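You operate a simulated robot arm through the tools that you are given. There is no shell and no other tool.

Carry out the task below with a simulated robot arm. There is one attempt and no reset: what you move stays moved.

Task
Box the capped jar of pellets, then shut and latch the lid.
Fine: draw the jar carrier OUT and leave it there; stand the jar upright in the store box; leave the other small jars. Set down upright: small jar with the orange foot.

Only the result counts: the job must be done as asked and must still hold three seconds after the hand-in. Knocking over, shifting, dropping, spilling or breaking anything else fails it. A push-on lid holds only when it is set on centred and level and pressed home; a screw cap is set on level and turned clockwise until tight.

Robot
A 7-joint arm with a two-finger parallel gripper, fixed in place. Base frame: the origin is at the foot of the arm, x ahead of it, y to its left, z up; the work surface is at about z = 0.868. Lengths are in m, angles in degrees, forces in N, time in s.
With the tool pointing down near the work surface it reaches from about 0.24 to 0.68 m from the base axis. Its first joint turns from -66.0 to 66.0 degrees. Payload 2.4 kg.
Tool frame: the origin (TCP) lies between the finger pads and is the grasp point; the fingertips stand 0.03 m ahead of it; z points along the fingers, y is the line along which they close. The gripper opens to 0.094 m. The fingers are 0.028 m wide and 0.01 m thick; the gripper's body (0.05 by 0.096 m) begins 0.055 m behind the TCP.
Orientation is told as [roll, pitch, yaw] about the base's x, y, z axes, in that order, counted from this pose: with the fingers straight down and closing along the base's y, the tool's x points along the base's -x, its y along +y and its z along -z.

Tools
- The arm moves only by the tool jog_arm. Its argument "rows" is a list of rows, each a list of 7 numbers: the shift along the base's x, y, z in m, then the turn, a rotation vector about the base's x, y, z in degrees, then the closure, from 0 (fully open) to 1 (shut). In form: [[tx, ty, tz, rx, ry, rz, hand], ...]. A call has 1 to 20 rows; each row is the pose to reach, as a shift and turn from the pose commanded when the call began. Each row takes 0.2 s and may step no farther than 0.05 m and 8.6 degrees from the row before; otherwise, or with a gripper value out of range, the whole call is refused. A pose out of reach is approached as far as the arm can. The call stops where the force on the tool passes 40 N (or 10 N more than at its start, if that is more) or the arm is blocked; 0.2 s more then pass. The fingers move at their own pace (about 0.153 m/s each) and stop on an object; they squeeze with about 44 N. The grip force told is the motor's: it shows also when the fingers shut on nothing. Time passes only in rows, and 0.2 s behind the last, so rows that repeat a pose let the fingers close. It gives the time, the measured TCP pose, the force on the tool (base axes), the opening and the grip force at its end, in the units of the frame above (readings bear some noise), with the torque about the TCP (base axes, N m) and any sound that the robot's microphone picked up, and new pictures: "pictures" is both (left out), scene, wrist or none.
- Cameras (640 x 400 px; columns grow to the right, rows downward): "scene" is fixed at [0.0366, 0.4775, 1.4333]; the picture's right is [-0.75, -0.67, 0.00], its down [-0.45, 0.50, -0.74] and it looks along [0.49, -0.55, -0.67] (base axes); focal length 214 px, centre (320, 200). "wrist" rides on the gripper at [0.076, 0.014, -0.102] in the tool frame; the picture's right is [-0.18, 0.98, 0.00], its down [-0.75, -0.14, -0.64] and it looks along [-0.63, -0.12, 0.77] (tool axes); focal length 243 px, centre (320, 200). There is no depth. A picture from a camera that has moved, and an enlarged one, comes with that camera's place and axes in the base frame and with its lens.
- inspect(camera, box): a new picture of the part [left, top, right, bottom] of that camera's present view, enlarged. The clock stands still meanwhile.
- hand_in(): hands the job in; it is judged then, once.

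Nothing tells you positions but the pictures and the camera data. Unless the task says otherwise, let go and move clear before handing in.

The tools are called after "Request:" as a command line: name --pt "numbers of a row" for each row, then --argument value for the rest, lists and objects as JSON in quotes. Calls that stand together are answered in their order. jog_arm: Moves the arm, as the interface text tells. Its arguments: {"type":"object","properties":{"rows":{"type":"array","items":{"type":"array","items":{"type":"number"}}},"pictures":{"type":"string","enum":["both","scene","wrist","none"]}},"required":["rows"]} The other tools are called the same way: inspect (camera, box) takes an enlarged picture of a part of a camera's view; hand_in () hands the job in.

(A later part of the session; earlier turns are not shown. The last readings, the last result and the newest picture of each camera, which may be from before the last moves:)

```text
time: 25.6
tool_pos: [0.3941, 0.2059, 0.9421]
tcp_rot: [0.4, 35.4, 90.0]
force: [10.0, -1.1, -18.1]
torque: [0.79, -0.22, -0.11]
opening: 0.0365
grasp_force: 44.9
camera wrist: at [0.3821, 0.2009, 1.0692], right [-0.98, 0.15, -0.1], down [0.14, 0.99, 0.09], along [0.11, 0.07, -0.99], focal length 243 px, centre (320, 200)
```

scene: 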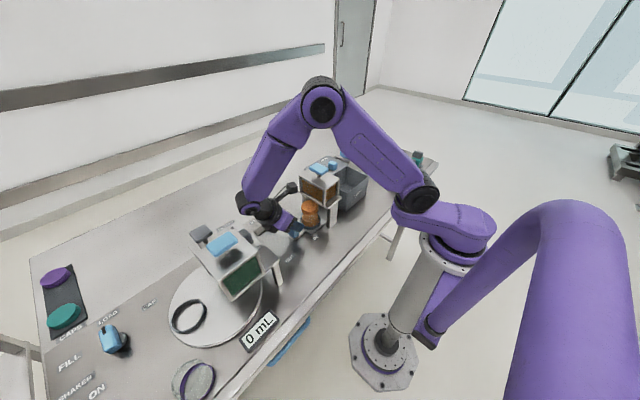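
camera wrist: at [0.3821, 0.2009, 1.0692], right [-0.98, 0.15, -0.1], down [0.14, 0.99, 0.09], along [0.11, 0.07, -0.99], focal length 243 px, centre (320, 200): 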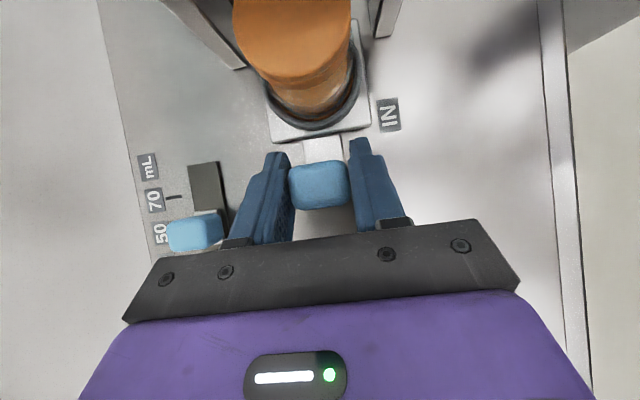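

Request:
inspect --camera "scene" --box '[200, 150, 360, 270]'

Request:
inspect --camera "wrist" --box '[130, 0, 450, 230]'

```text
3.33 times, centred on (280, 210) of scene
camera zoom: at [0.0371, 0.4776, 1.4332], right [-0.75, -0.67, 0.0], down [-0.45, 0.5, -0.74], along [0.49, -0.55, -0.67], focal length 715 px, centre (453, 167)
```

zoom: 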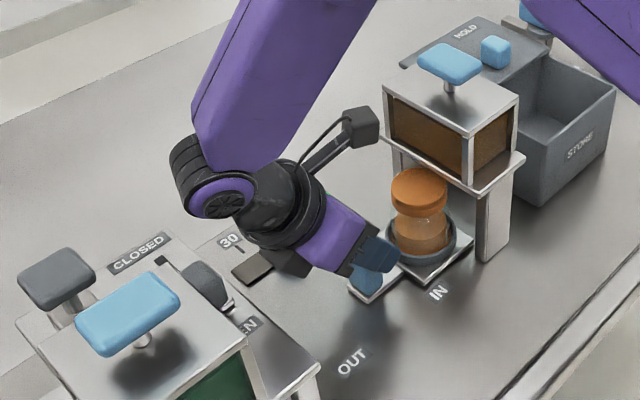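

```text
1.74 times, centred on (290, 115) of wrist
camera zoom: at [0.3821, 0.2009, 1.0692], right [-0.98, 0.15, -0.1], down [0.14, 0.99, 0.09], along [0.11, 0.07, -0.99], focal length 422 px, centre (372, 348)
```

zoom: 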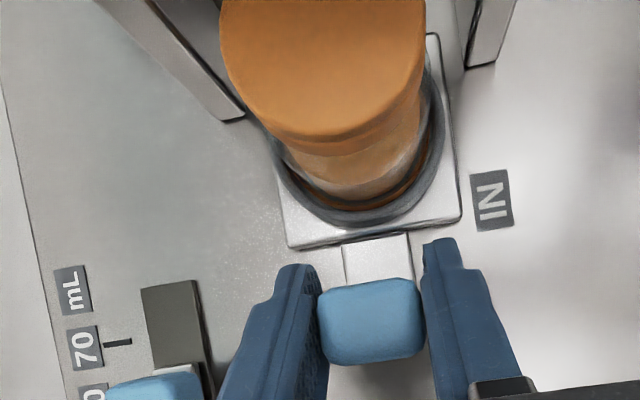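

The carrier moved 45 mm with the jar standing well in it, orange cap visible. I'll let go, lift, reduce the tilt to about 12° (to clear the second hopper), and grip again.

Request:
jog_arm --pt "0 0 0 0 0 0 0.4" --pt "0 0 0 0 0 0 0" --pt "0 0 0 0 0 0 0" --pt "0 0 0.025 0 0 0 0" --pt "0 0 0.055 0 0 0 0" --pt "0 0 0.07 6 0 0 0" --pt "0 0 0.07 12 0 0 0" --pt "0 0.001 0.07 18 0 0 0" --pt "0 0.002 0.07 23 0 0 0" --pt "0 0.002 0.07 23 0 0 0"

```text
time: 27.8
tool_pos: [0.3948, 0.2066, 1.0131]
tcp_rot: [0.3, 12.3, 90.1]
force: [0.0, -0.6, -1.0]
torque: [-0.02, -0.01, 0.01]
opening: 0.094
grasp_force: 0.1
camera wrist: at [0.3814, 0.1535, 1.1286], right [-0.98, 0.18, -0.03], down [0.14, 0.87, 0.47], along [0.11, 0.45, -0.88], focal length 243 px, centre (320, 200)
```

scene: 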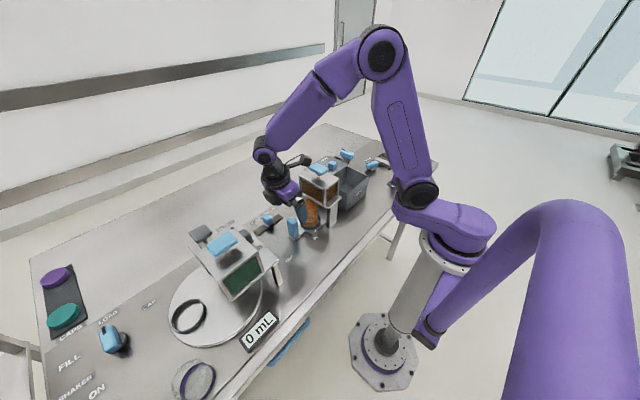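
wrist: 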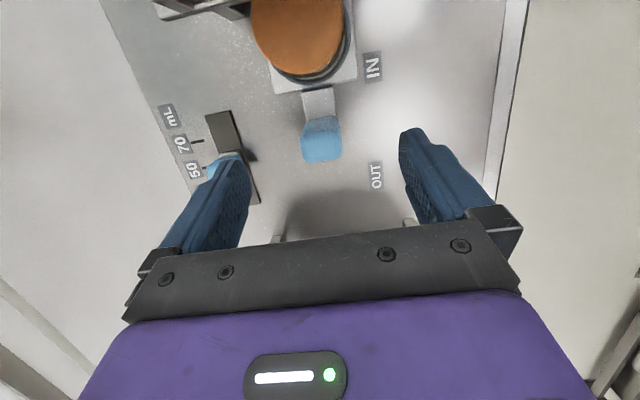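

Request:
jog_arm --pt "0 0.001 -0.025 0 0 0 0" --pt "0 0.002 -0.05 0 0 0 0" --pt "0 0.002 -0.068 0 0 0 0" --pt "0 0.002 -0.068 0 0 0 0.5" --pt "0 0.002 -0.068 0 0 0 1" --pt "0 0.002 -0.068 0 0 0 1" --pt "0 0.002 -0.068 0 0 0 1" --pictures "wrist"

```text
time: 29.4
tool_pos: [0.3948, 0.2099, 0.9443]
tcp_rot: [0.4, 12.3, 90.0]
force: [9.2, 1.1, -11.2]
torque: [0.41, -0.11, 0.17]
opening: 0.0363
grasp_force: 44.5
camera wrist: at [0.3819, 0.156, 1.0601], right [-0.98, 0.18, -0.03], down [0.14, 0.87, 0.47], along [0.11, 0.45, -0.88], focal length 243 px, centre (320, 200)
```

wrist: 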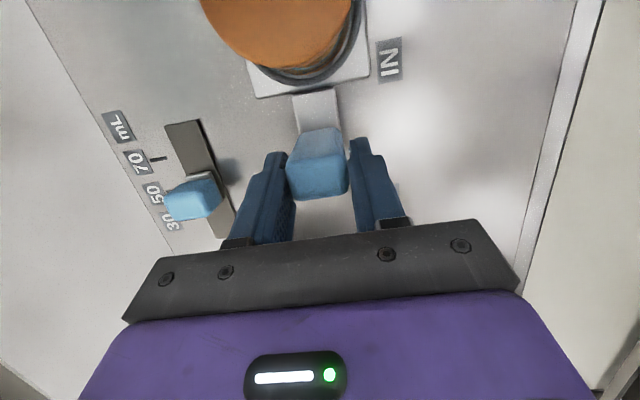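

Request:
jog_arm --pt "0.0005 0.006 0 0 0 0 1" --pt "0.0005 0.014 0 0 0 0 1" --pt "0.0005 0.022 0 0 0 0 1" --pt "0.0005 0.03 0 0 0 0 1" --pt "0.0005 0.038 0 0 0 0 1"

Request:
inspect --camera "scene" --box '[200, 150, 360, 270]'

```text
time: 30.6
tool_pos: [0.3953, 0.2481, 0.944]
tcp_rot: [0.3, 12.4, 89.9]
force: [7.8, -1.1, -15.1]
torque: [0.29, 0.02, -0.1]
opening: 0.0362
grasp_force: 44.9
camera wrist: at [0.382, 0.1936, 1.0602], right [-0.98, 0.18, -0.03], down [0.14, 0.87, 0.46], along [0.11, 0.45, -0.89], focal length 243 px, centre (320, 200)
```

scene: 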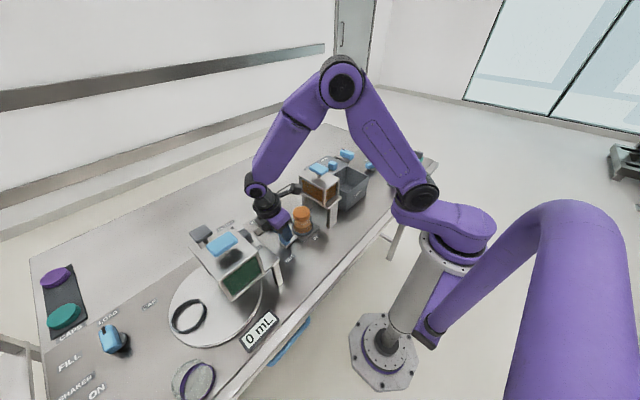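
wrist: 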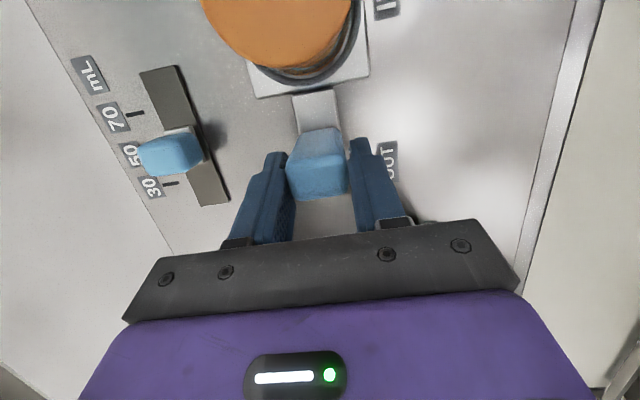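

```text
3.33 times, centred on (280, 210) of scene
camera zoom: at [0.0371, 0.4776, 1.4332], right [-0.75, -0.67, 0.0], down [-0.45, 0.5, -0.74], along [0.49, -0.55, -0.67], focal length 715 px, centre (453, 167)
```

zoom: 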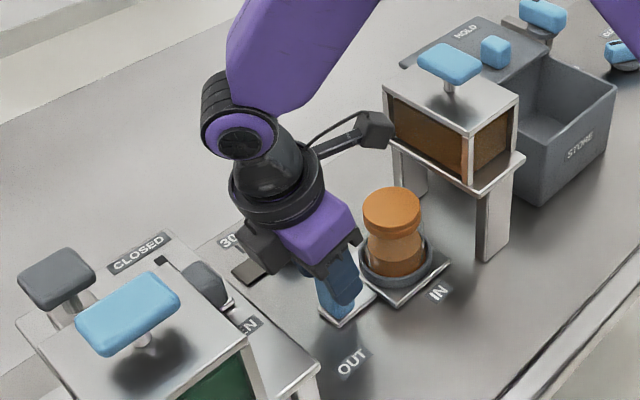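

About 90 mm done; the hand is nearing the second hopper's panel. I'll release, lift, straighten to vertical, regrip and pull the last part.

Request:
jog_arm --pt "0 0 0 0 0 0 0.4" --pt "0 0 0 0 0 0 0" --pt "0 0 0 0 0 0 0" --pt "0 0 0.025 0 0 0 0" --pt "0 0 0.05 0 0 0 0" --pt "0 0 0.055 6 0 0 0" --pt "0 0 0.055 12.4 0 0 0" --pt "0 0 0.03 12.4 0 0 0" --pt "0 0 0.002 12.4 0 0 0" --pt "0 0 0.002 12.4 0 0 0.5" --pt "0 0 0.002 12.4 0 0 1" --pt "0 0 0.002 12.4 0 0 1" --pt "0 0 0.002 12.4 0 0 1"

Request:
inspect --camera "scene" --box '[200, 150, 360, 270]'

```text
time: 33.4
tool_pos: [0.3947, 0.2475, 0.9449]
tcp_rot: [0.4, 0.0, 90.0]
force: [-1.3, 0.9, -4.9]
torque: [0.58, -0.13, 0.01]
opening: 0.0363
grasp_force: 45.3
camera wrist: at [0.3821, 0.17, 1.048], right [-0.98, 0.18, 0.01], down [0.14, 0.75, 0.64], along [0.11, 0.63, -0.77], focal length 243 px, centre (320, 200)
```

scene: 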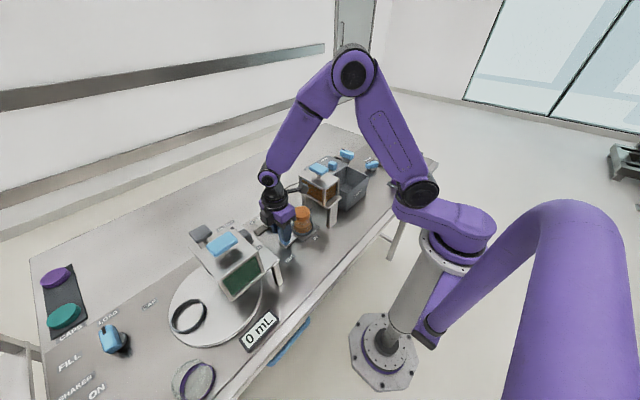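
wrist: 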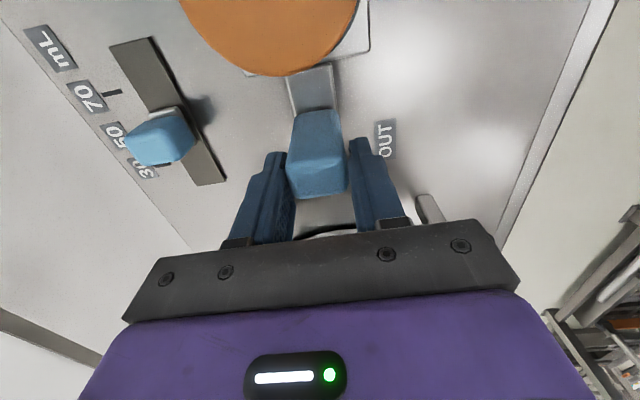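

```text
3.33 times, centred on (280, 210) of scene
camera zoom: at [0.0366, 0.4776, 1.4333], right [-0.75, -0.67, 0.0], down [-0.45, 0.5, -0.74], along [0.49, -0.55, -0.67], focal length 715 px, centre (453, 167)
```

zoom: 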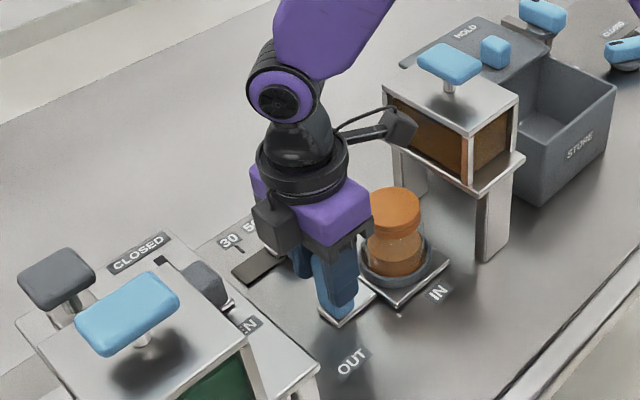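

Request:
jog_arm --pt "0 0.004 0 0 0 0 1" --pt "0 0.008 0 0 0 0 1" --pt "0 0.012 0 0 0 0 1" --pt "0 0.016 0 0 0 0 1" --pt "0 0.019 0 0 0 0 1" --pt "0 0.021 0 0 0 0 1" --pt "0 0.023 0 0 0 0 1"

Request:
inspect --camera "scene" --box '[200, 150, 360, 270]'

```text
time: 35.0
tool_pos: [0.3948, 0.2691, 0.9459]
tcp_rot: [0.4, 0.0, 90.1]
force: [2.3, 0.9, -22.5]
torque: [-0.27, 0.09, -0.24]
opening: 0.036
grasp_force: 45.1
camera wrist: at [0.3821, 0.1924, 1.0482], right [-0.98, 0.18, 0.01], down [0.15, 0.75, 0.64], along [0.11, 0.63, -0.77], focal length 243 px, centre (320, 200)
```

scene: 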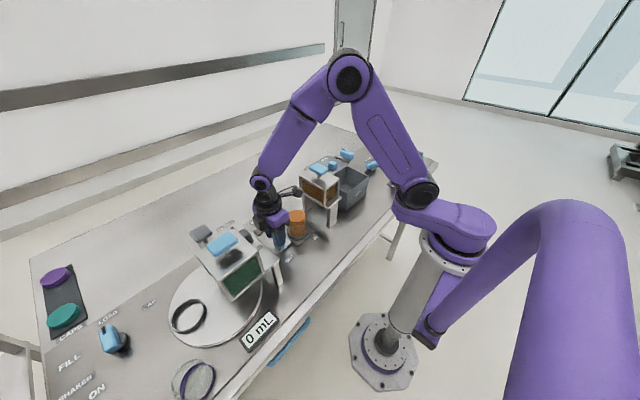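
wrist: 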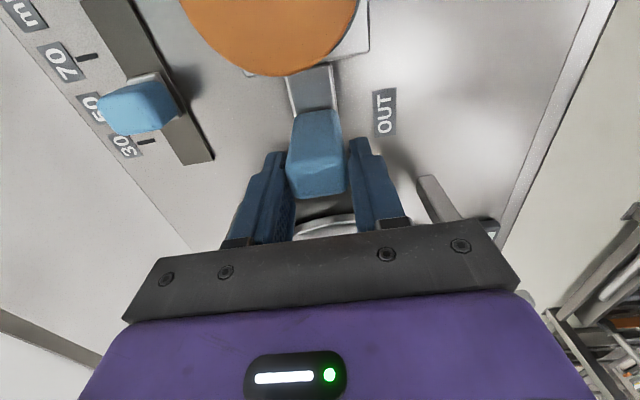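

```text
3.33 times, centred on (280, 210) of scene
camera zoom: at [0.037, 0.4778, 1.4332], right [-0.75, -0.67, 0.0], down [-0.45, 0.5, -0.74], along [0.49, -0.55, -0.67], focal length 715 px, centre (453, 167)
```

zoom: 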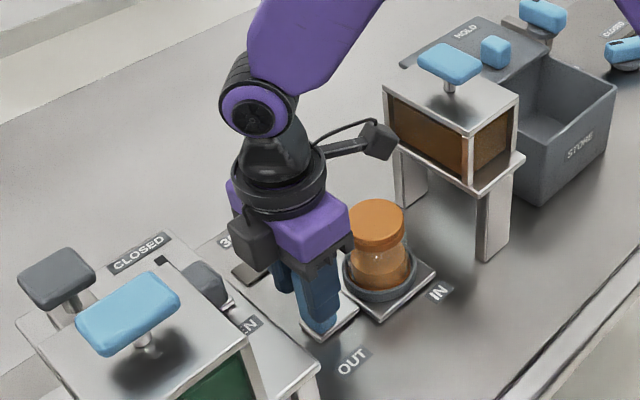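

No end stop felt yet, and the handle is about at the OUT mark. I'll pull a little more, gently, to find the end of travel.

Request:
jog_arm --pt "0 0.002 0 0 0 0 1" --pt "0 0.004 0 0 0 0 1" --pt "0 0.006 0 0 0 0 1" --pt "0 0.008 0 0 0 0 1" --pictures "wrist"

Request:
inspect --camera "scene" --box '[220, 180, 340, 270]'

```text
time: 36.0
tool_pos: [0.3946, 0.2752, 0.9458]
tcp_rot: [0.6, 0.2, 89.9]
force: [-6.1, -17.3, -15.8]
torque: [0.94, -0.03, 0.01]
opening: 0.036
grasp_force: 45.0
camera wrist: at [0.3822, 0.1981, 1.0486], right [-0.98, 0.19, 0.01], down [0.15, 0.76, 0.64], along [0.11, 0.63, -0.77], focal length 243 px, centre (320, 200)
```

wrist: 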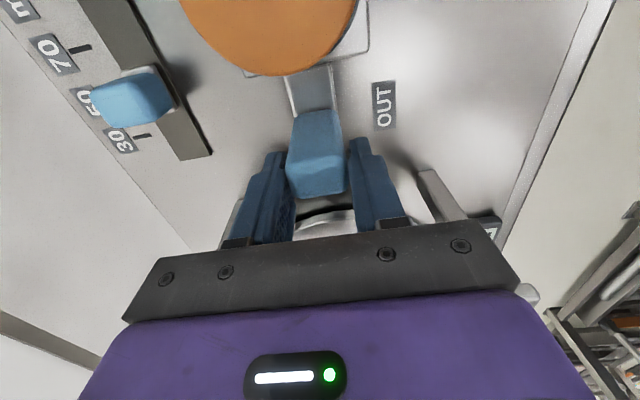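

```text
4.44 times, centred on (280, 225) of scene
camera zoom: at [0.0367, 0.4772, 1.4334], right [-0.75, -0.67, 0.0], down [-0.45, 0.5, -0.74], along [0.49, -0.55, -0.67], focal length 953 px, centre (498, 89)
```

zoom: 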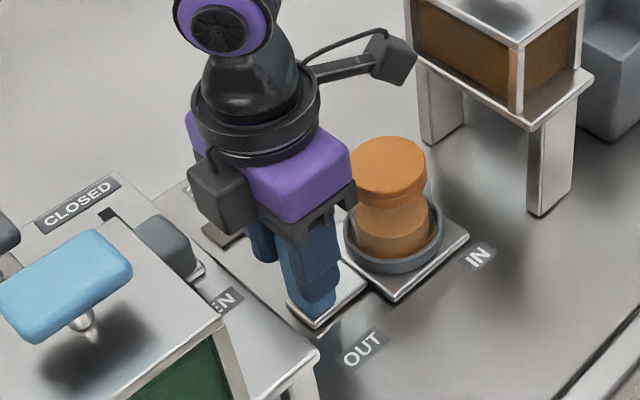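

A -17 N y-force appeared; the torque suggests it may be the hand rather than the carrier's stop. I'll ease back 2 mm, release, lift and then examine the handle and the neighbouring panel.

Request:
jog_arm --pt "0 -0.002 0 0 0 0 1" --pt "0 -0.002 0 0 0 0 1" --pictures "none"

Request:
jog_arm --pt "0 0 0 0 0 0 0.5" --pt "0 0 0 0 0 0 0" --pt "0 0 0 0 0 0 0" --pt "0 0 0.03 0 0 0 0" --pt "0 -0.01 0.07 0 0 0 0" --pt "0 -0.03 0.11 0 0 0 0" --pt "0 -0.05 0.15 0 0 0 0" --pt "0 -0.05 0.18 0 0 0 0" --pt "0 -0.05 0.18 0 0 0 0"

Request:
inspect --camera "scene" --box '[180, 180, 340, 280]'

Request:
inspect --camera "wrist" --box '[200, 0, 460, 160]'

```text
time: 36.6
tool_pos: [0.3966, 0.2743, 0.9464]
tcp_rot: [0.4, 0.1, 90.1]
force: [-1.5, -12.4, -15.1]
torque: [-0.89, -0.02, -0.06]
opening: 0.0364
grasp_force: 45.5
```

```text
time: 38.6
tool_pos: [0.3948, 0.2259, 1.1254]
tcp_rot: [0.4, 0.0, 90.1]
force: [-0.4, -0.2, -0.5]
torque: [-0.01, 0.0, 0.06]
opening: 0.0941
grasp_force: 0.0
camera wrist: at [0.3819, 0.1478, 1.2286], right [-0.98, 0.18, 0.01], down [0.14, 0.75, 0.64], along [0.11, 0.63, -0.77], focal length 243 px, centre (320, 200)
```

scene: 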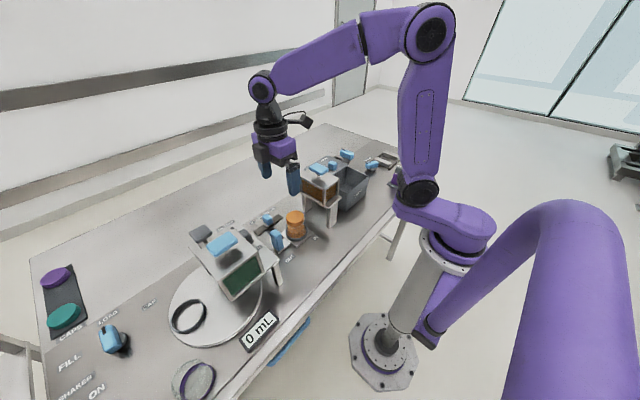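
wrist: 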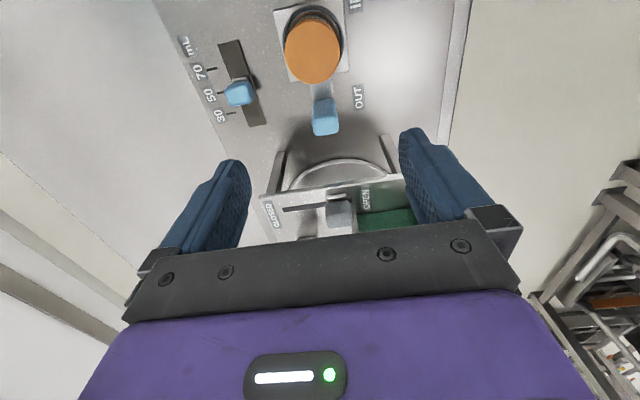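

```text
4.00 times, centred on (260, 230) of scene
camera zoom: at [0.0366, 0.4775, 1.4333], right [-0.75, -0.67, 0.0], down [-0.45, 0.5, -0.74], along [0.49, -0.55, -0.67], focal length 858 px, centre (560, 80)
```

zoom: 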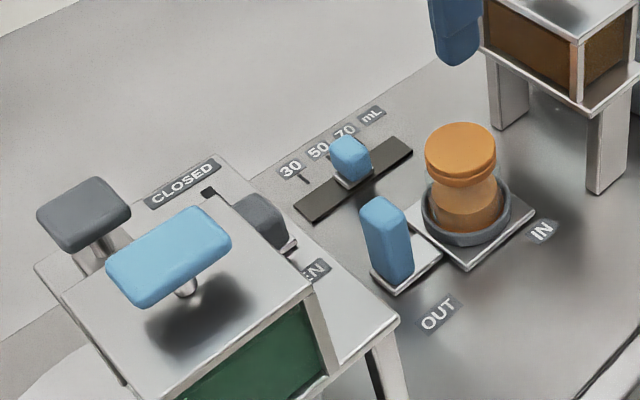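

```text
2.46 times, centred on (330, 80) of wrist
camera zoom: at [0.3819, 0.1478, 1.2286], right [-0.98, 0.18, 0.01], down [0.14, 0.75, 0.64], along [0.11, 0.63, -0.77], focal length 597 px, centre (295, 495)
```

zoom: 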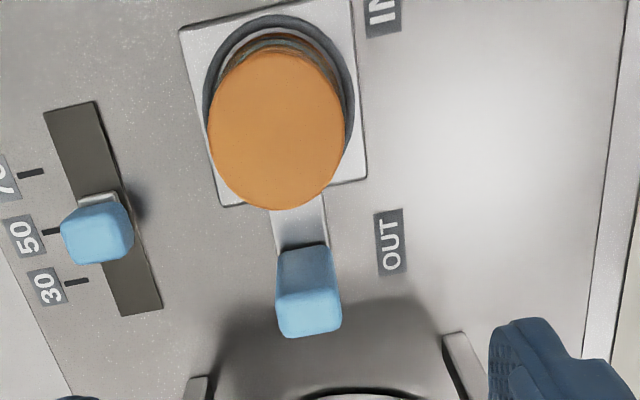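

The carrier is now OUT (handle at y ≈ 0.267, level with the OUT mark) and the neighbouring station looks unchanged. Now I'll look closely at the jar to plan the grasp.

Request:
inspect --camera "scene" --box '[270, 195, 330, 255]'

Request:
inspect --camera "wrist" --box '[260, 0, 380, 90]'

```text
6.67 times, centred on (300, 225) of scene
camera zoom: at [0.0366, 0.4775, 1.4333], right [-0.75, -0.67, 0.0], down [-0.45, 0.5, -0.74], along [0.49, -0.55, -0.67], focal length 1430 px, centre (453, 33)
```

zoom: 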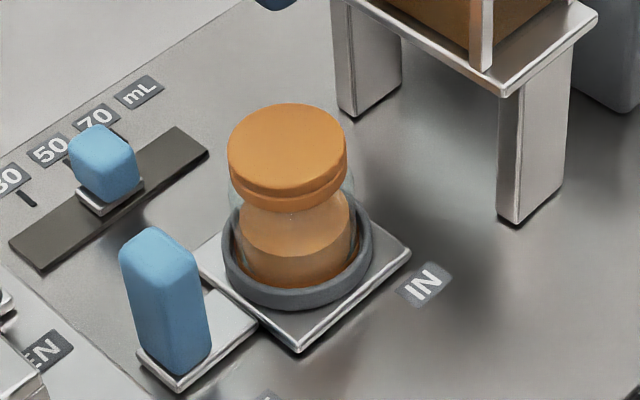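

```text
4.44 times, centred on (320, 45) of wrist
camera zoom: at [0.3819, 0.1478, 1.2286], right [-0.98, 0.18, 0.01], down [0.14, 0.75, 0.64], along [0.11, 0.63, -0.77], focal length 1078 px, centre (320, 889)
```

zoom: 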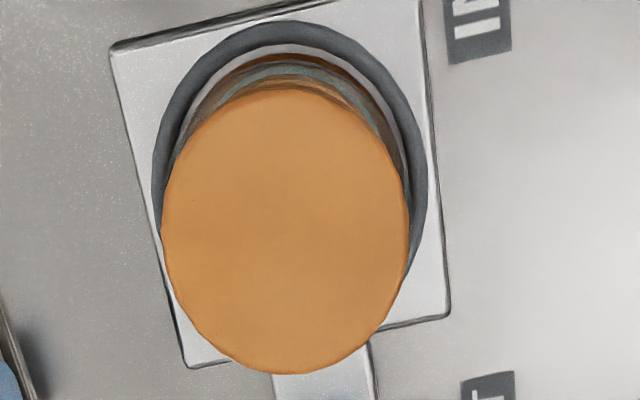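

The jar (about 6 cm wide, cap top z ≈ 0.95) stands at about (0.395, 0.189). Gripping along y with yaw 0 keeps the hand clear of both hoppers, so I'll turn back to yaw 0 above it.

Request:
jog_arm --pt "0 -0.004 0 0 0 -8.2 0" --pt "0 -0.008 0 0 0 -16.4 0" --pt "0 -0.012 0 0 0 -24.6 0" --pt "0 -0.016 0 0 0 -32.8 0" --pt "0 -0.02 0 0 0 -41 0" --pt "0 -0.024 0 0 0 -49.2 0" --pt "0 -0.028 0 0 0 -57.4 0" --pt "0 -0.032 0 0 0 -65.6 0" --pt "0 -0.036 0 0 0 -73.8 0" --pt "0 -0.037 0 0 0 -82 0" --pt "0 -0.037 -0.02 -0.4 0 -90.1 0" --pt "0 -0.037 -0.04 -0.4 0 -90.1 0.1" --pt "0 -0.037 -0.04 -0.4 0 -90.1 0.1"

Request:
inspect --camera "wrist" --box '[200, 0, 460, 160]'

Request:
inspect --camera "scene" --box '[220, 140, 380, 260]'

```text
time: 41.4
tool_pos: [0.3944, 0.189, 1.0856]
tcp_rot: [0.1, 0.2, -0.1]
force: [-0.6, 0.0, -0.4]
torque: [0.03, 0.0, 0.0]
opening: 0.0844
grasp_force: 0.1
camera wrist: at [0.3199, 0.2022, 1.1887], right [0.19, 0.98, 0.0], down [0.76, -0.14, 0.64], along [0.63, -0.12, -0.77], focal length 243 px, centre (320, 200)
```

scene: 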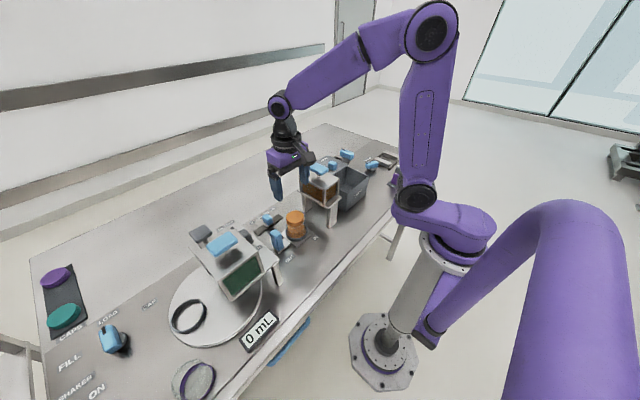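
wrist: 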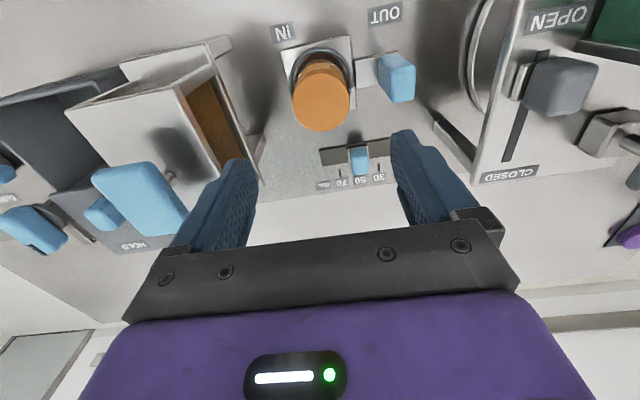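

```text
2.46 times, centred on (330, 80) of wrist
camera zoom: at [0.3199, 0.2022, 1.1887], right [0.19, 0.98, 0.0], down [0.76, -0.14, 0.64], along [0.63, -0.12, -0.77], focal length 597 px, centre (295, 495)
```

zoom: 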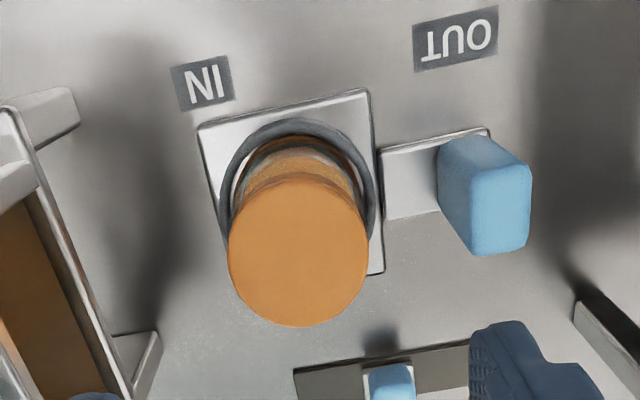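

```text
3.33 times, centred on (300, 200) of scene
camera zoom: at [0.0366, 0.4775, 1.4333], right [-0.75, -0.67, 0.0], down [-0.45, 0.5, -0.74], along [0.49, -0.55, -0.67], focal length 715 px, centre (387, 200)
```

zoom: 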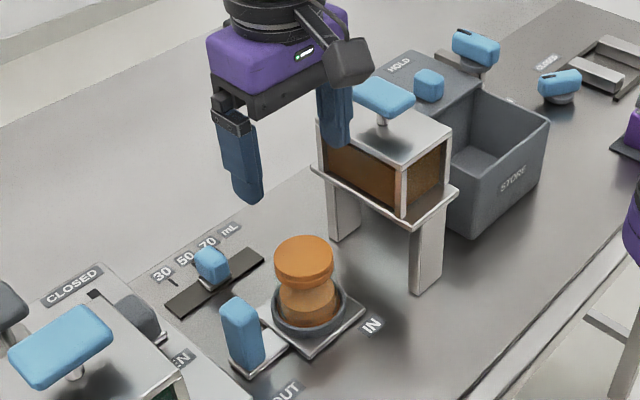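

The hand is centred over the jar. I'll descend with the fingers at about 84 mm and grip the jar body.

Request:
jog_arm --pt "0 0 -0.04 0 0 0 0.1" --pt "-0.0005 0 -0.08 0 0 0 0.1" --pt "-0.0005 0 -0.11 0 0 0 0.1" --pt "-0.0005 0 -0.135 0 0 0 0.1" --pt "-0.0005 0 -0.153 0 0 0 0.1" --pt "-0.0005 0 -0.153 0 0 0 0.1"

Request:
inspect --camera "scene" --box '[240, 170, 340, 260]'

Request:
inspect --camera "wrist" --box '[220, 40, 460, 240]'

```text
time: 42.8
tool_pos: [0.3942, 0.1888, 0.9324]
tcp_rot: [0.0, 0.3, -0.1]
force: [0.3, 0.2, 0.3]
torque: [-0.01, 0.01, 0.03]
opening: 0.0845
grasp_force: 0.2
camera wrist: at [0.3196, 0.2021, 1.0354], right [0.19, 0.98, 0.0], down [0.76, -0.14, 0.64], along [0.63, -0.12, -0.77], focal length 243 px, centre (320, 200)
```

scene: 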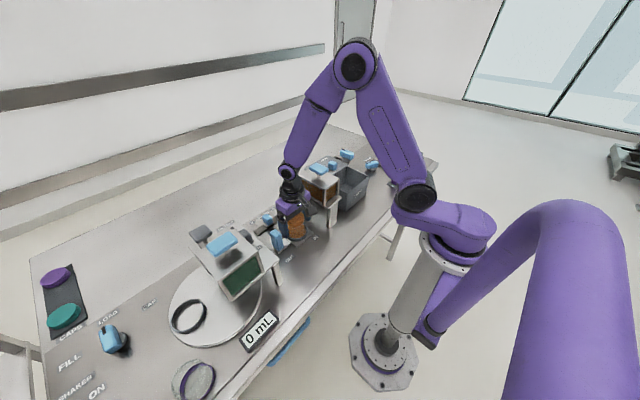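
wrist: 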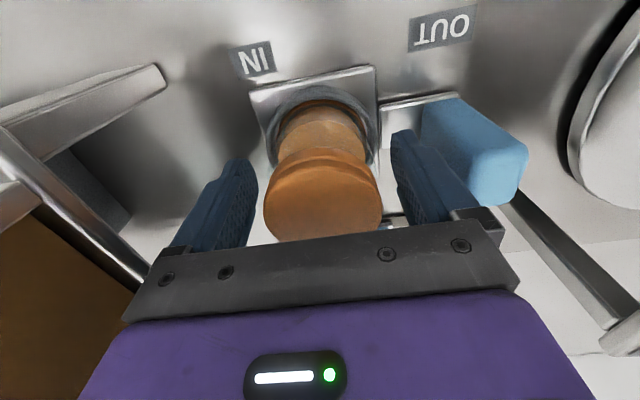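

```text
4.44 times, centred on (290, 215) of scene
camera zoom: at [0.0366, 0.4775, 1.4333], right [-0.75, -0.67, 0.0], down [-0.45, 0.5, -0.74], along [0.49, -0.55, -0.67], focal length 953 px, centre (453, 133)
```

zoom: 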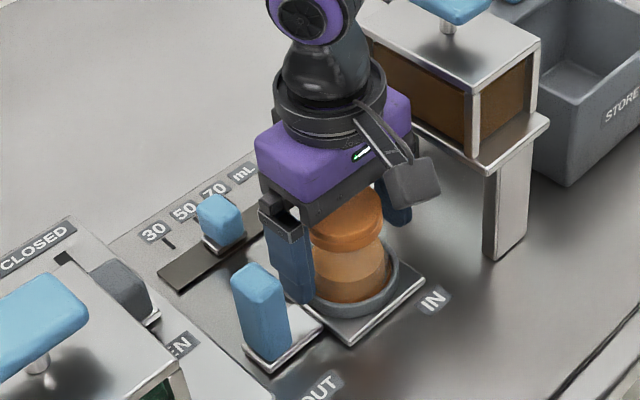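

```text
2.00 times, centred on (340, 140) of wrist
camera zoom: at [0.3196, 0.2021, 1.0354], right [0.19, 0.98, 0.0], down [0.76, -0.14, 0.64], along [0.63, -0.12, -0.77], focal length 485 px, centre (280, 320)
```

zoom: 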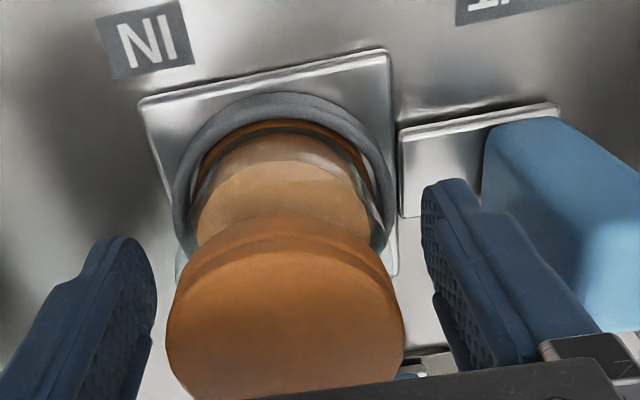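

Both fingers straddle the jar with clearance. I'll close and check the grip.

Request:
jog_arm --pt "0 0 0 0 0 0 0.25" --pt "0 0 0 0 0 0 0.4" --pt "0 0 0 0 0 0 1" --pt "0 0 0 0 0 0 1" --pt "0 0 0 0 0 0 1"

Request:
inspect --camera "wrist" --box '[220, 40, 460, 240]'

```text
time: 44.0
tool_pos: [0.3948, 0.1878, 0.9333]
tcp_rot: [0.2, 0.3, -0.1]
force: [0.7, -0.3, -1.1]
torque: [-0.04, -0.01, -0.04]
opening: 0.0598
grasp_force: 44.4
camera wrist: at [0.3197, 0.2021, 1.0357], right [0.18, 0.98, 0.0], down [0.76, -0.14, 0.64], along [0.63, -0.12, -0.77], focal length 243 px, centre (320, 200)
```

scene: 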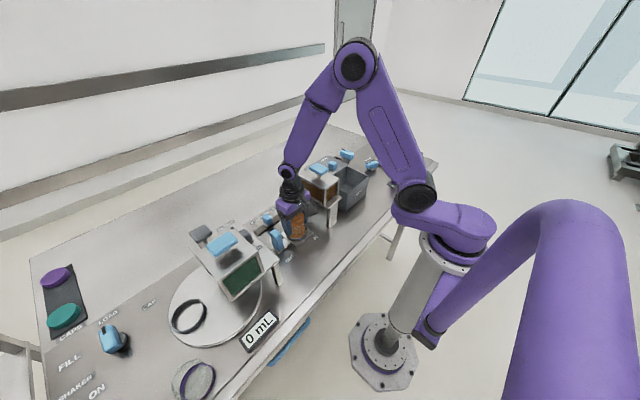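
wrist: 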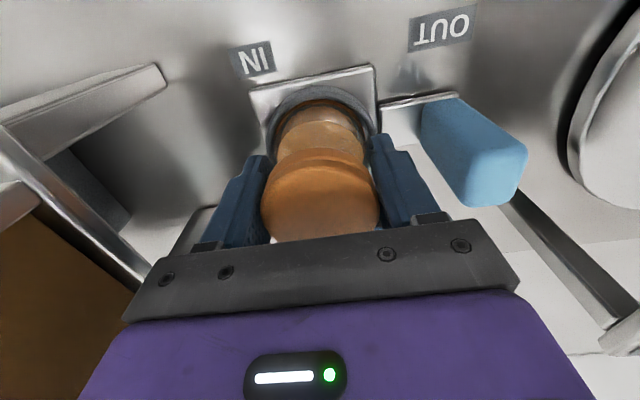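

```text
2.00 times, centred on (340, 140) of wrist
camera zoom: at [0.3197, 0.2021, 1.0357], right [0.18, 0.98, 0.0], down [0.76, -0.14, 0.64], along [0.63, -0.12, -0.77], focal length 485 px, centre (280, 320)
```

zoom: 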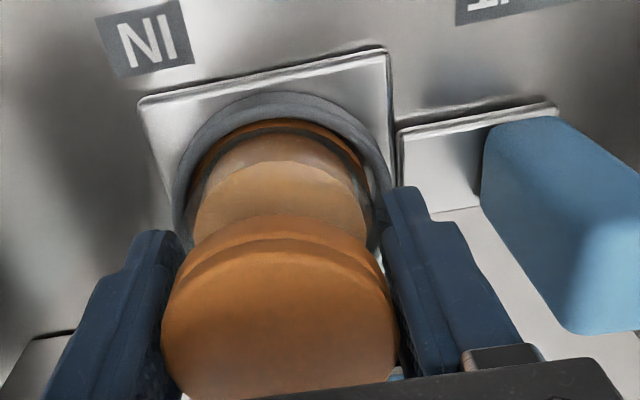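

The jar is gripped at 60 mm width on its body. I'll lift it slowly straight up.

Request:
jog_arm --pt "0 0 0.006 0 0 0 1" --pt "0 0 0.016 0 0 0 1" --pt "0 0 0.03 0 0 0 1" --pt "0 0 0.05 0 0 0 1" --pt "0 0 0.075 0 0 0 1" --pt "0 0 0.1 0 0 0 1" --pt "0 0 0.125 0 0 0 1" --pt "0 0 0.15 0 0 0 1" --pt "0 0 0.175 0 0 0 1" --pt "0 0 0.2 0 0 0 1" --pt "0 0 0.225 0 0 0 1" --pt "0 0 0.25 0 0 0 1" --pt "0 0 0.25 0 0 0 1"

Request:
inspect --camera "scene" --box '[220, 100, 360, 260]'

```text
time: 46.8
tool_pos: [0.3943, 0.1885, 1.1832]
tcp_rot: [0.1, 0.3, 0.0]
force: [0.0, 0.3, -1.9]
torque: [0.01, 0.01, 0.02]
opening: 0.0595
grasp_force: 43.8
camera wrist: at [0.3195, 0.2017, 1.2858], right [0.19, 0.98, 0.0], down [0.76, -0.14, 0.64], along [0.63, -0.12, -0.77], focal length 243 px, centre (320, 200)
```

scene: 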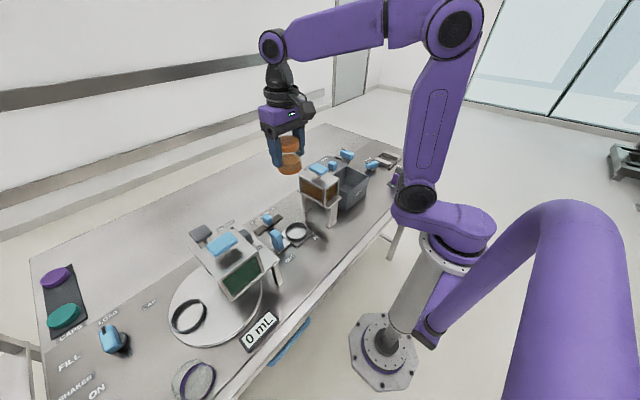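
wrist: 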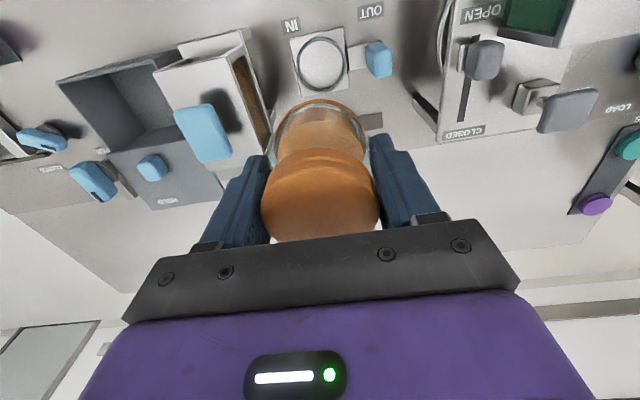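

```text
2.50 times, centred on (290, 180) of scene
camera zoom: at [0.0367, 0.4775, 1.4333], right [-0.75, -0.67, 0.0], down [-0.45, 0.5, -0.74], along [0.49, -0.55, -0.67], focal length 536 px, centre (395, 250)
```

zoom: 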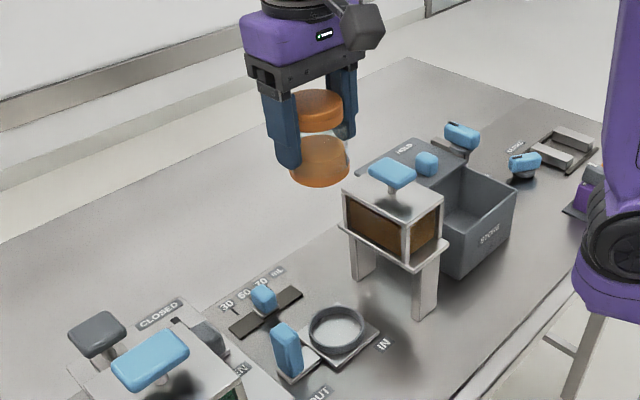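

The jar came out cleanly and hangs upright. I'll carry it over the hopper (clearance about 5 cm) to above the box.

Request:
jog_arm --pt "0 -0.012 0.005 0 0 0 1" --pt "0 -0.035 0.01 0 0 0 1" --pt "0 -0.06 0.01 0 0 0 1" --pt "0 -0.09 0.01 0 0 0 1" --pt "-0.001 -0.12 0.01 0 0 0 1" --pt "-0.002 -0.15 0.01 0 0 0 1" --pt "-0.003 -0.18 0.01 0 0 0 1" --pt "-0.004 -0.21 0.01 0 0 0 1" --pt "-0.005 -0.235 0.01 0 0 0 1" --pt "-0.005 -0.252 0.01 0 0 0 1" --pt "-0.005 -0.26 0.01 0 0 0 1" --pt "-0.005 -0.26 0.01 0 0 0 1"

Request:
inspect --camera "scene" --box '[280, 80, 440, 240]'

Request:
inspect --camera "wrist" --box '[220, 40, 460, 240]'

```text
time: 49.4
tool_pos: [0.3901, -0.0705, 1.1926]
tcp_rot: [0.1, 0.2, -0.1]
force: [0.3, 0.6, -1.3]
torque: [0.03, 0.03, 0.0]
opening: 0.0594
grasp_force: 44.1
camera wrist: at [0.3148, -0.0581, 1.2959], right [0.18, 0.98, 0.0], down [0.76, -0.14, 0.64], along [0.63, -0.12, -0.77], focal length 243 px, centre (320, 200)
```

scene: 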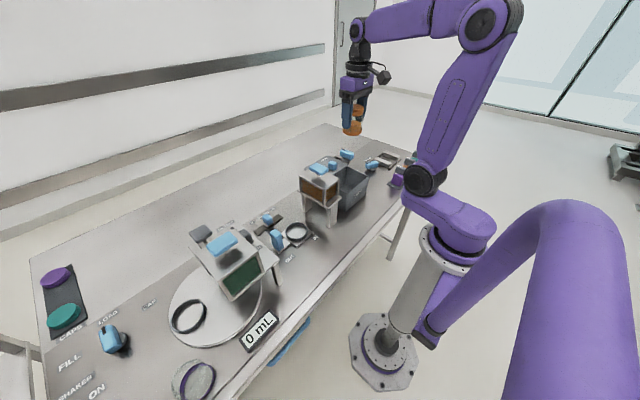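
wrist: 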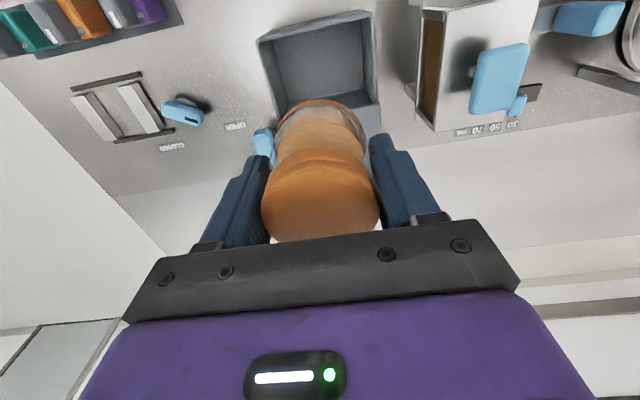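

```text
2.50 times, centred on (360, 160) of scene
camera zoom: at [0.0367, 0.4775, 1.4333], right [-0.75, -0.67, 0.0], down [-0.45, 0.5, -0.74], along [0.49, -0.55, -0.67], focal length 536 px, centre (220, 300)
```

zoom: 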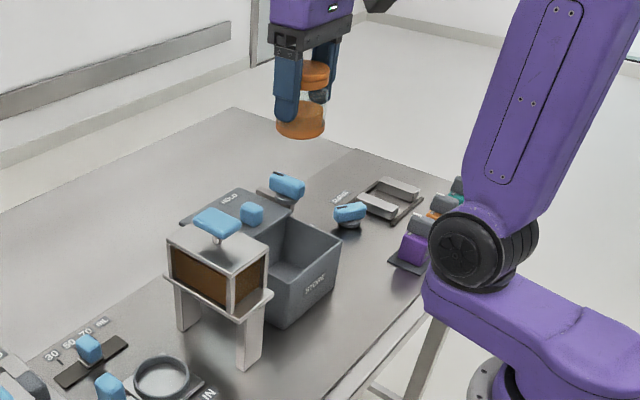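

```text
2.00 times, centred on (340, 140) of wrist
camera zoom: at [0.3148, -0.0581, 1.2959], right [0.18, 0.98, 0.0], down [0.76, -0.14, 0.64], along [0.63, -0.12, -0.77], focal length 485 px, centre (280, 320)
```

zoom: 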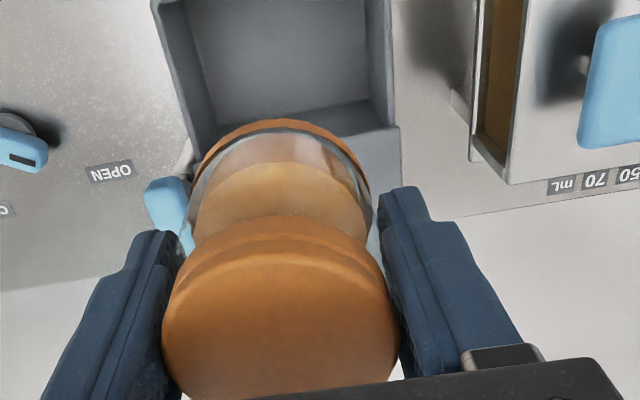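

The jar is centred over the box opening. I'll descend into the box, slowing toward the floor.

Request:
jog_arm --pt "-0.001 0 -0.03 0 0 0 1" --pt "-0.001 0 -0.065 0 0 0 1" --pt "-0.001 0 -0.1 0 0 0 1" --pt "-0.001 0 -0.13 0 0 0 1" --pt "-0.001 0 -0.16 0 0 0 1" --pt "-0.001 0 -0.185 0 0 0 1" --pt "-0.001 0 -0.21 0 0 0 1" --pt "-0.001 0 -0.228 0 0 0 1" --pt "-0.001 0 -0.24 0 0 0 1" --pt "-0.001 0 -0.24 0 0 0 1"

Request:
inspect --camera "scene" --box '[290, 130, 410, 240]'

Request:
inspect --camera "wrist" --box '[220, 40, 460, 240]'

```text
time: 51.6
tool_pos: [0.3894, -0.0705, 0.9526]
tcp_rot: [0.0, 0.2, 0.1]
force: [0.1, 0.6, -1.4]
torque: [-0.02, 0.01, 0.0]
opening: 0.0595
grasp_force: 44.3
camera wrist: at [0.3135, -0.058, 1.0558], right [0.18, 0.98, 0.0], down [0.76, -0.14, 0.64], along [0.63, -0.12, -0.77], focal length 243 px, centre (320, 200)
```

scene: 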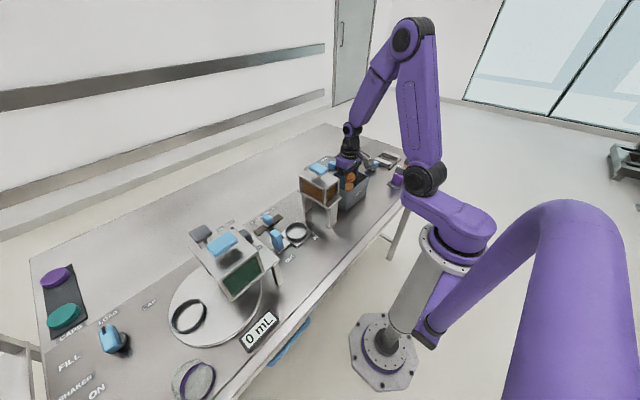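
wrist: 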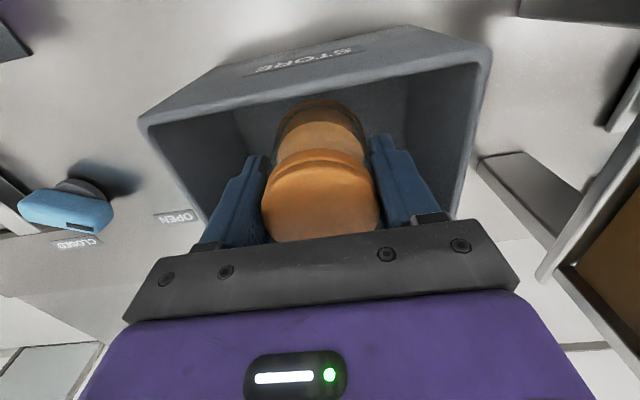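

```text
3.64 times, centred on (350, 185) of scene
camera zoom: at [0.0367, 0.4775, 1.4333], right [-0.75, -0.67, 0.0], down [-0.45, 0.5, -0.74], along [0.49, -0.55, -0.67], focal length 780 px, centre (211, 254)
```

zoom: 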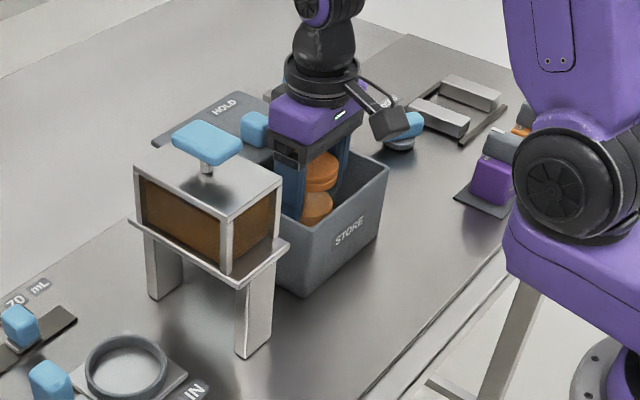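

```text
2.00 times, centred on (340, 140) of wrist
camera zoom: at [0.3135, -0.058, 1.0558], right [0.18, 0.98, 0.0], down [0.76, -0.14, 0.64], along [0.63, -0.12, -0.77], focal length 485 px, centre (280, 320)
```

zoom: 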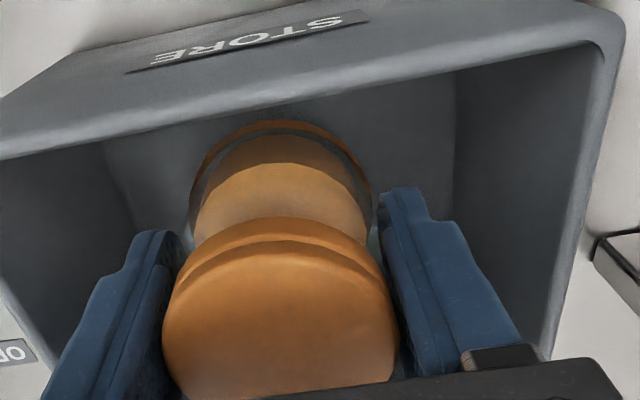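

Request:
jog_arm --pt "0 0 -0.006 0 0 0 1" --pt "0 0 -0.012 0 0 0 1" --pt "0 0 -0.016 0 0 0 1" --pt "0 0 -0.019 0 0 0 1" --pictures "none"

Request:
jog_arm --pt "0 0 -0.002 0 0 0 1" --pt "0 0 -0.003 0 0 0 1" --pictures "none"

```text
time: 52.6
tool_pos: [0.3882, -0.0711, 0.9339]
tcp_rot: [0.2, 0.3, 0.0]
force: [0.5, -0.5, -1.4]
torque: [-0.03, -0.01, -0.03]
opening: 0.0595
grasp_force: 44.0
```

```text
time: 53.2
tool_pos: [0.3877, -0.0707, 0.9306]
tcp_rot: [0.1, 0.3, 0.0]
force: [0.3, -0.4, -2.0]
torque: [-0.03, 0.03, 0.01]
opening: 0.0597
grasp_force: 44.0
```

Still no floor contact at z 0.931. I'll keep lowering in 1 mm steps until the floor is felt.

Request:
jog_arm --pt "0 0 -0.001 0 0 0 1" --pt "0 0 -0.002 0 0 0 1" --pictures "none"

Request:
jog_arm --pt "0 0 -0.001 0 0 0 1" --pt "0 0 -0.002 0 0 0 1" --pictures "wrist"

```text
time: 53.8
tool_pos: [0.3883, -0.0708, 0.929]
tcp_rot: [0.1, 0.2, -0.1]
force: [-1.2, 1.2, 4.0]
torque: [-0.16, 0.08, -0.03]
opening: 0.0597
grasp_force: 44.6
```

```text
time: 54.4
tool_pos: [0.389, -0.0719, 0.9274]
tcp_rot: [0.1, 0.0, 0.0]
force: [-3.6, 1.3, 35.3]
torque: [-0.1, 0.02, -0.06]
opening: 0.0597
grasp_force: 44.4
camera wrist: at [0.3139, -0.0582, 1.0302], right [0.18, 0.98, 0.0], down [0.75, -0.14, 0.64], along [0.63, -0.12, -0.77], focal length 243 px, centre (320, 200)
```

wrist: 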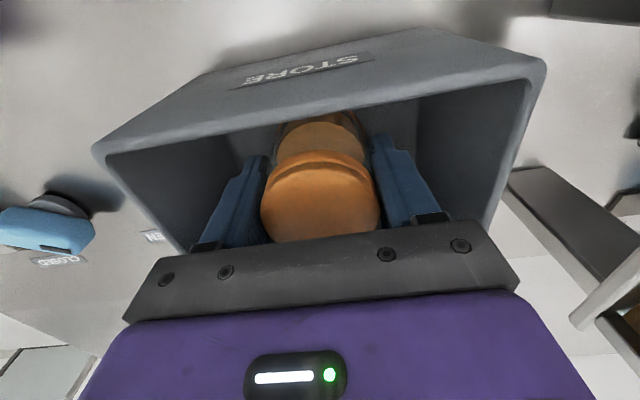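

The jar has met the floor. I'll ease up 1.5 mm, open partially and lift straight out.

Request:
jog_arm --pt "0 0 0.0015 0 0 0 1" --pt "0 0 0.0015 0 0 0 1" --pt "0 0 0.0015 0 0 0 0.3" --pt "0 0 0.0015 0 0 0 0.2" --pt "0 0 0.0015 0 0 0 0.16" --pt "0 0 0.0015 0 0 0 0.16"

Request:
inspect --camera "wrist" --box '[180, 60, 480, 240]'

```text
time: 55.8
tool_pos: [0.3877, -0.0707, 0.9281]
tcp_rot: [0.1, 0.2, 0.0]
force: [0.4, 0.6, 0.0]
torque: [0.02, -0.02, 0.01]
opening: 0.0791
grasp_force: 0.1
camera wrist: at [0.3137, -0.0581, 1.031], right [0.18, 0.98, 0.0], down [0.76, -0.14, 0.64], along [0.63, -0.12, -0.77], focal length 243 px, centre (320, 200)
```

scene: 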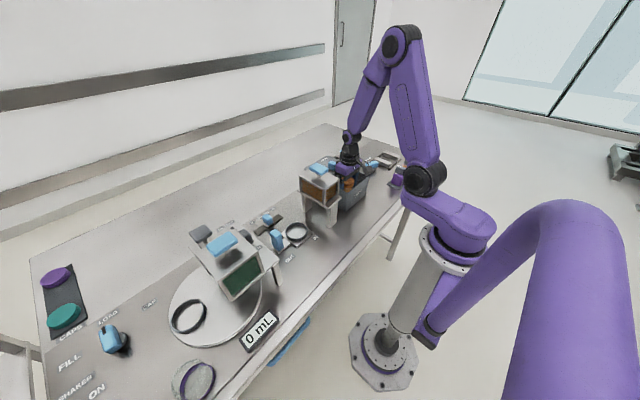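
wrist: 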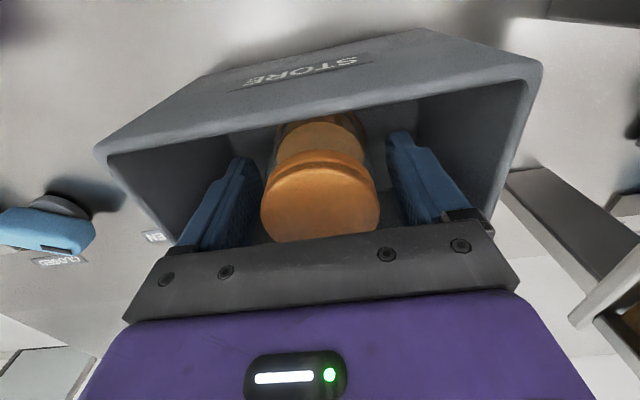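

```text
2.13 times, centred on (330, 150) of wrist
camera zoom: at [0.3137, -0.0581, 1.031], right [0.18, 0.98, 0.0], down [0.76, -0.14, 0.64], along [0.63, -0.12, -0.77], focal length 518 px, centre (299, 307)
```

zoom: 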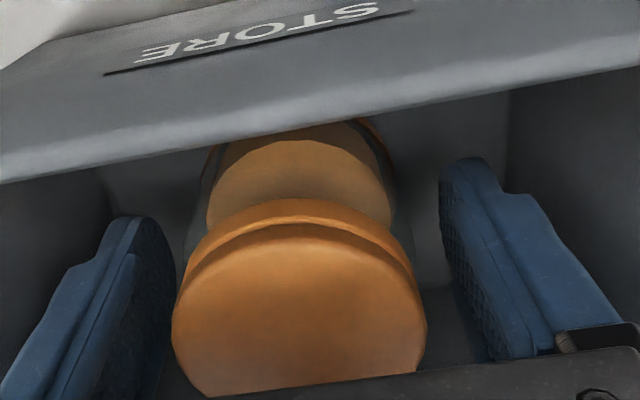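

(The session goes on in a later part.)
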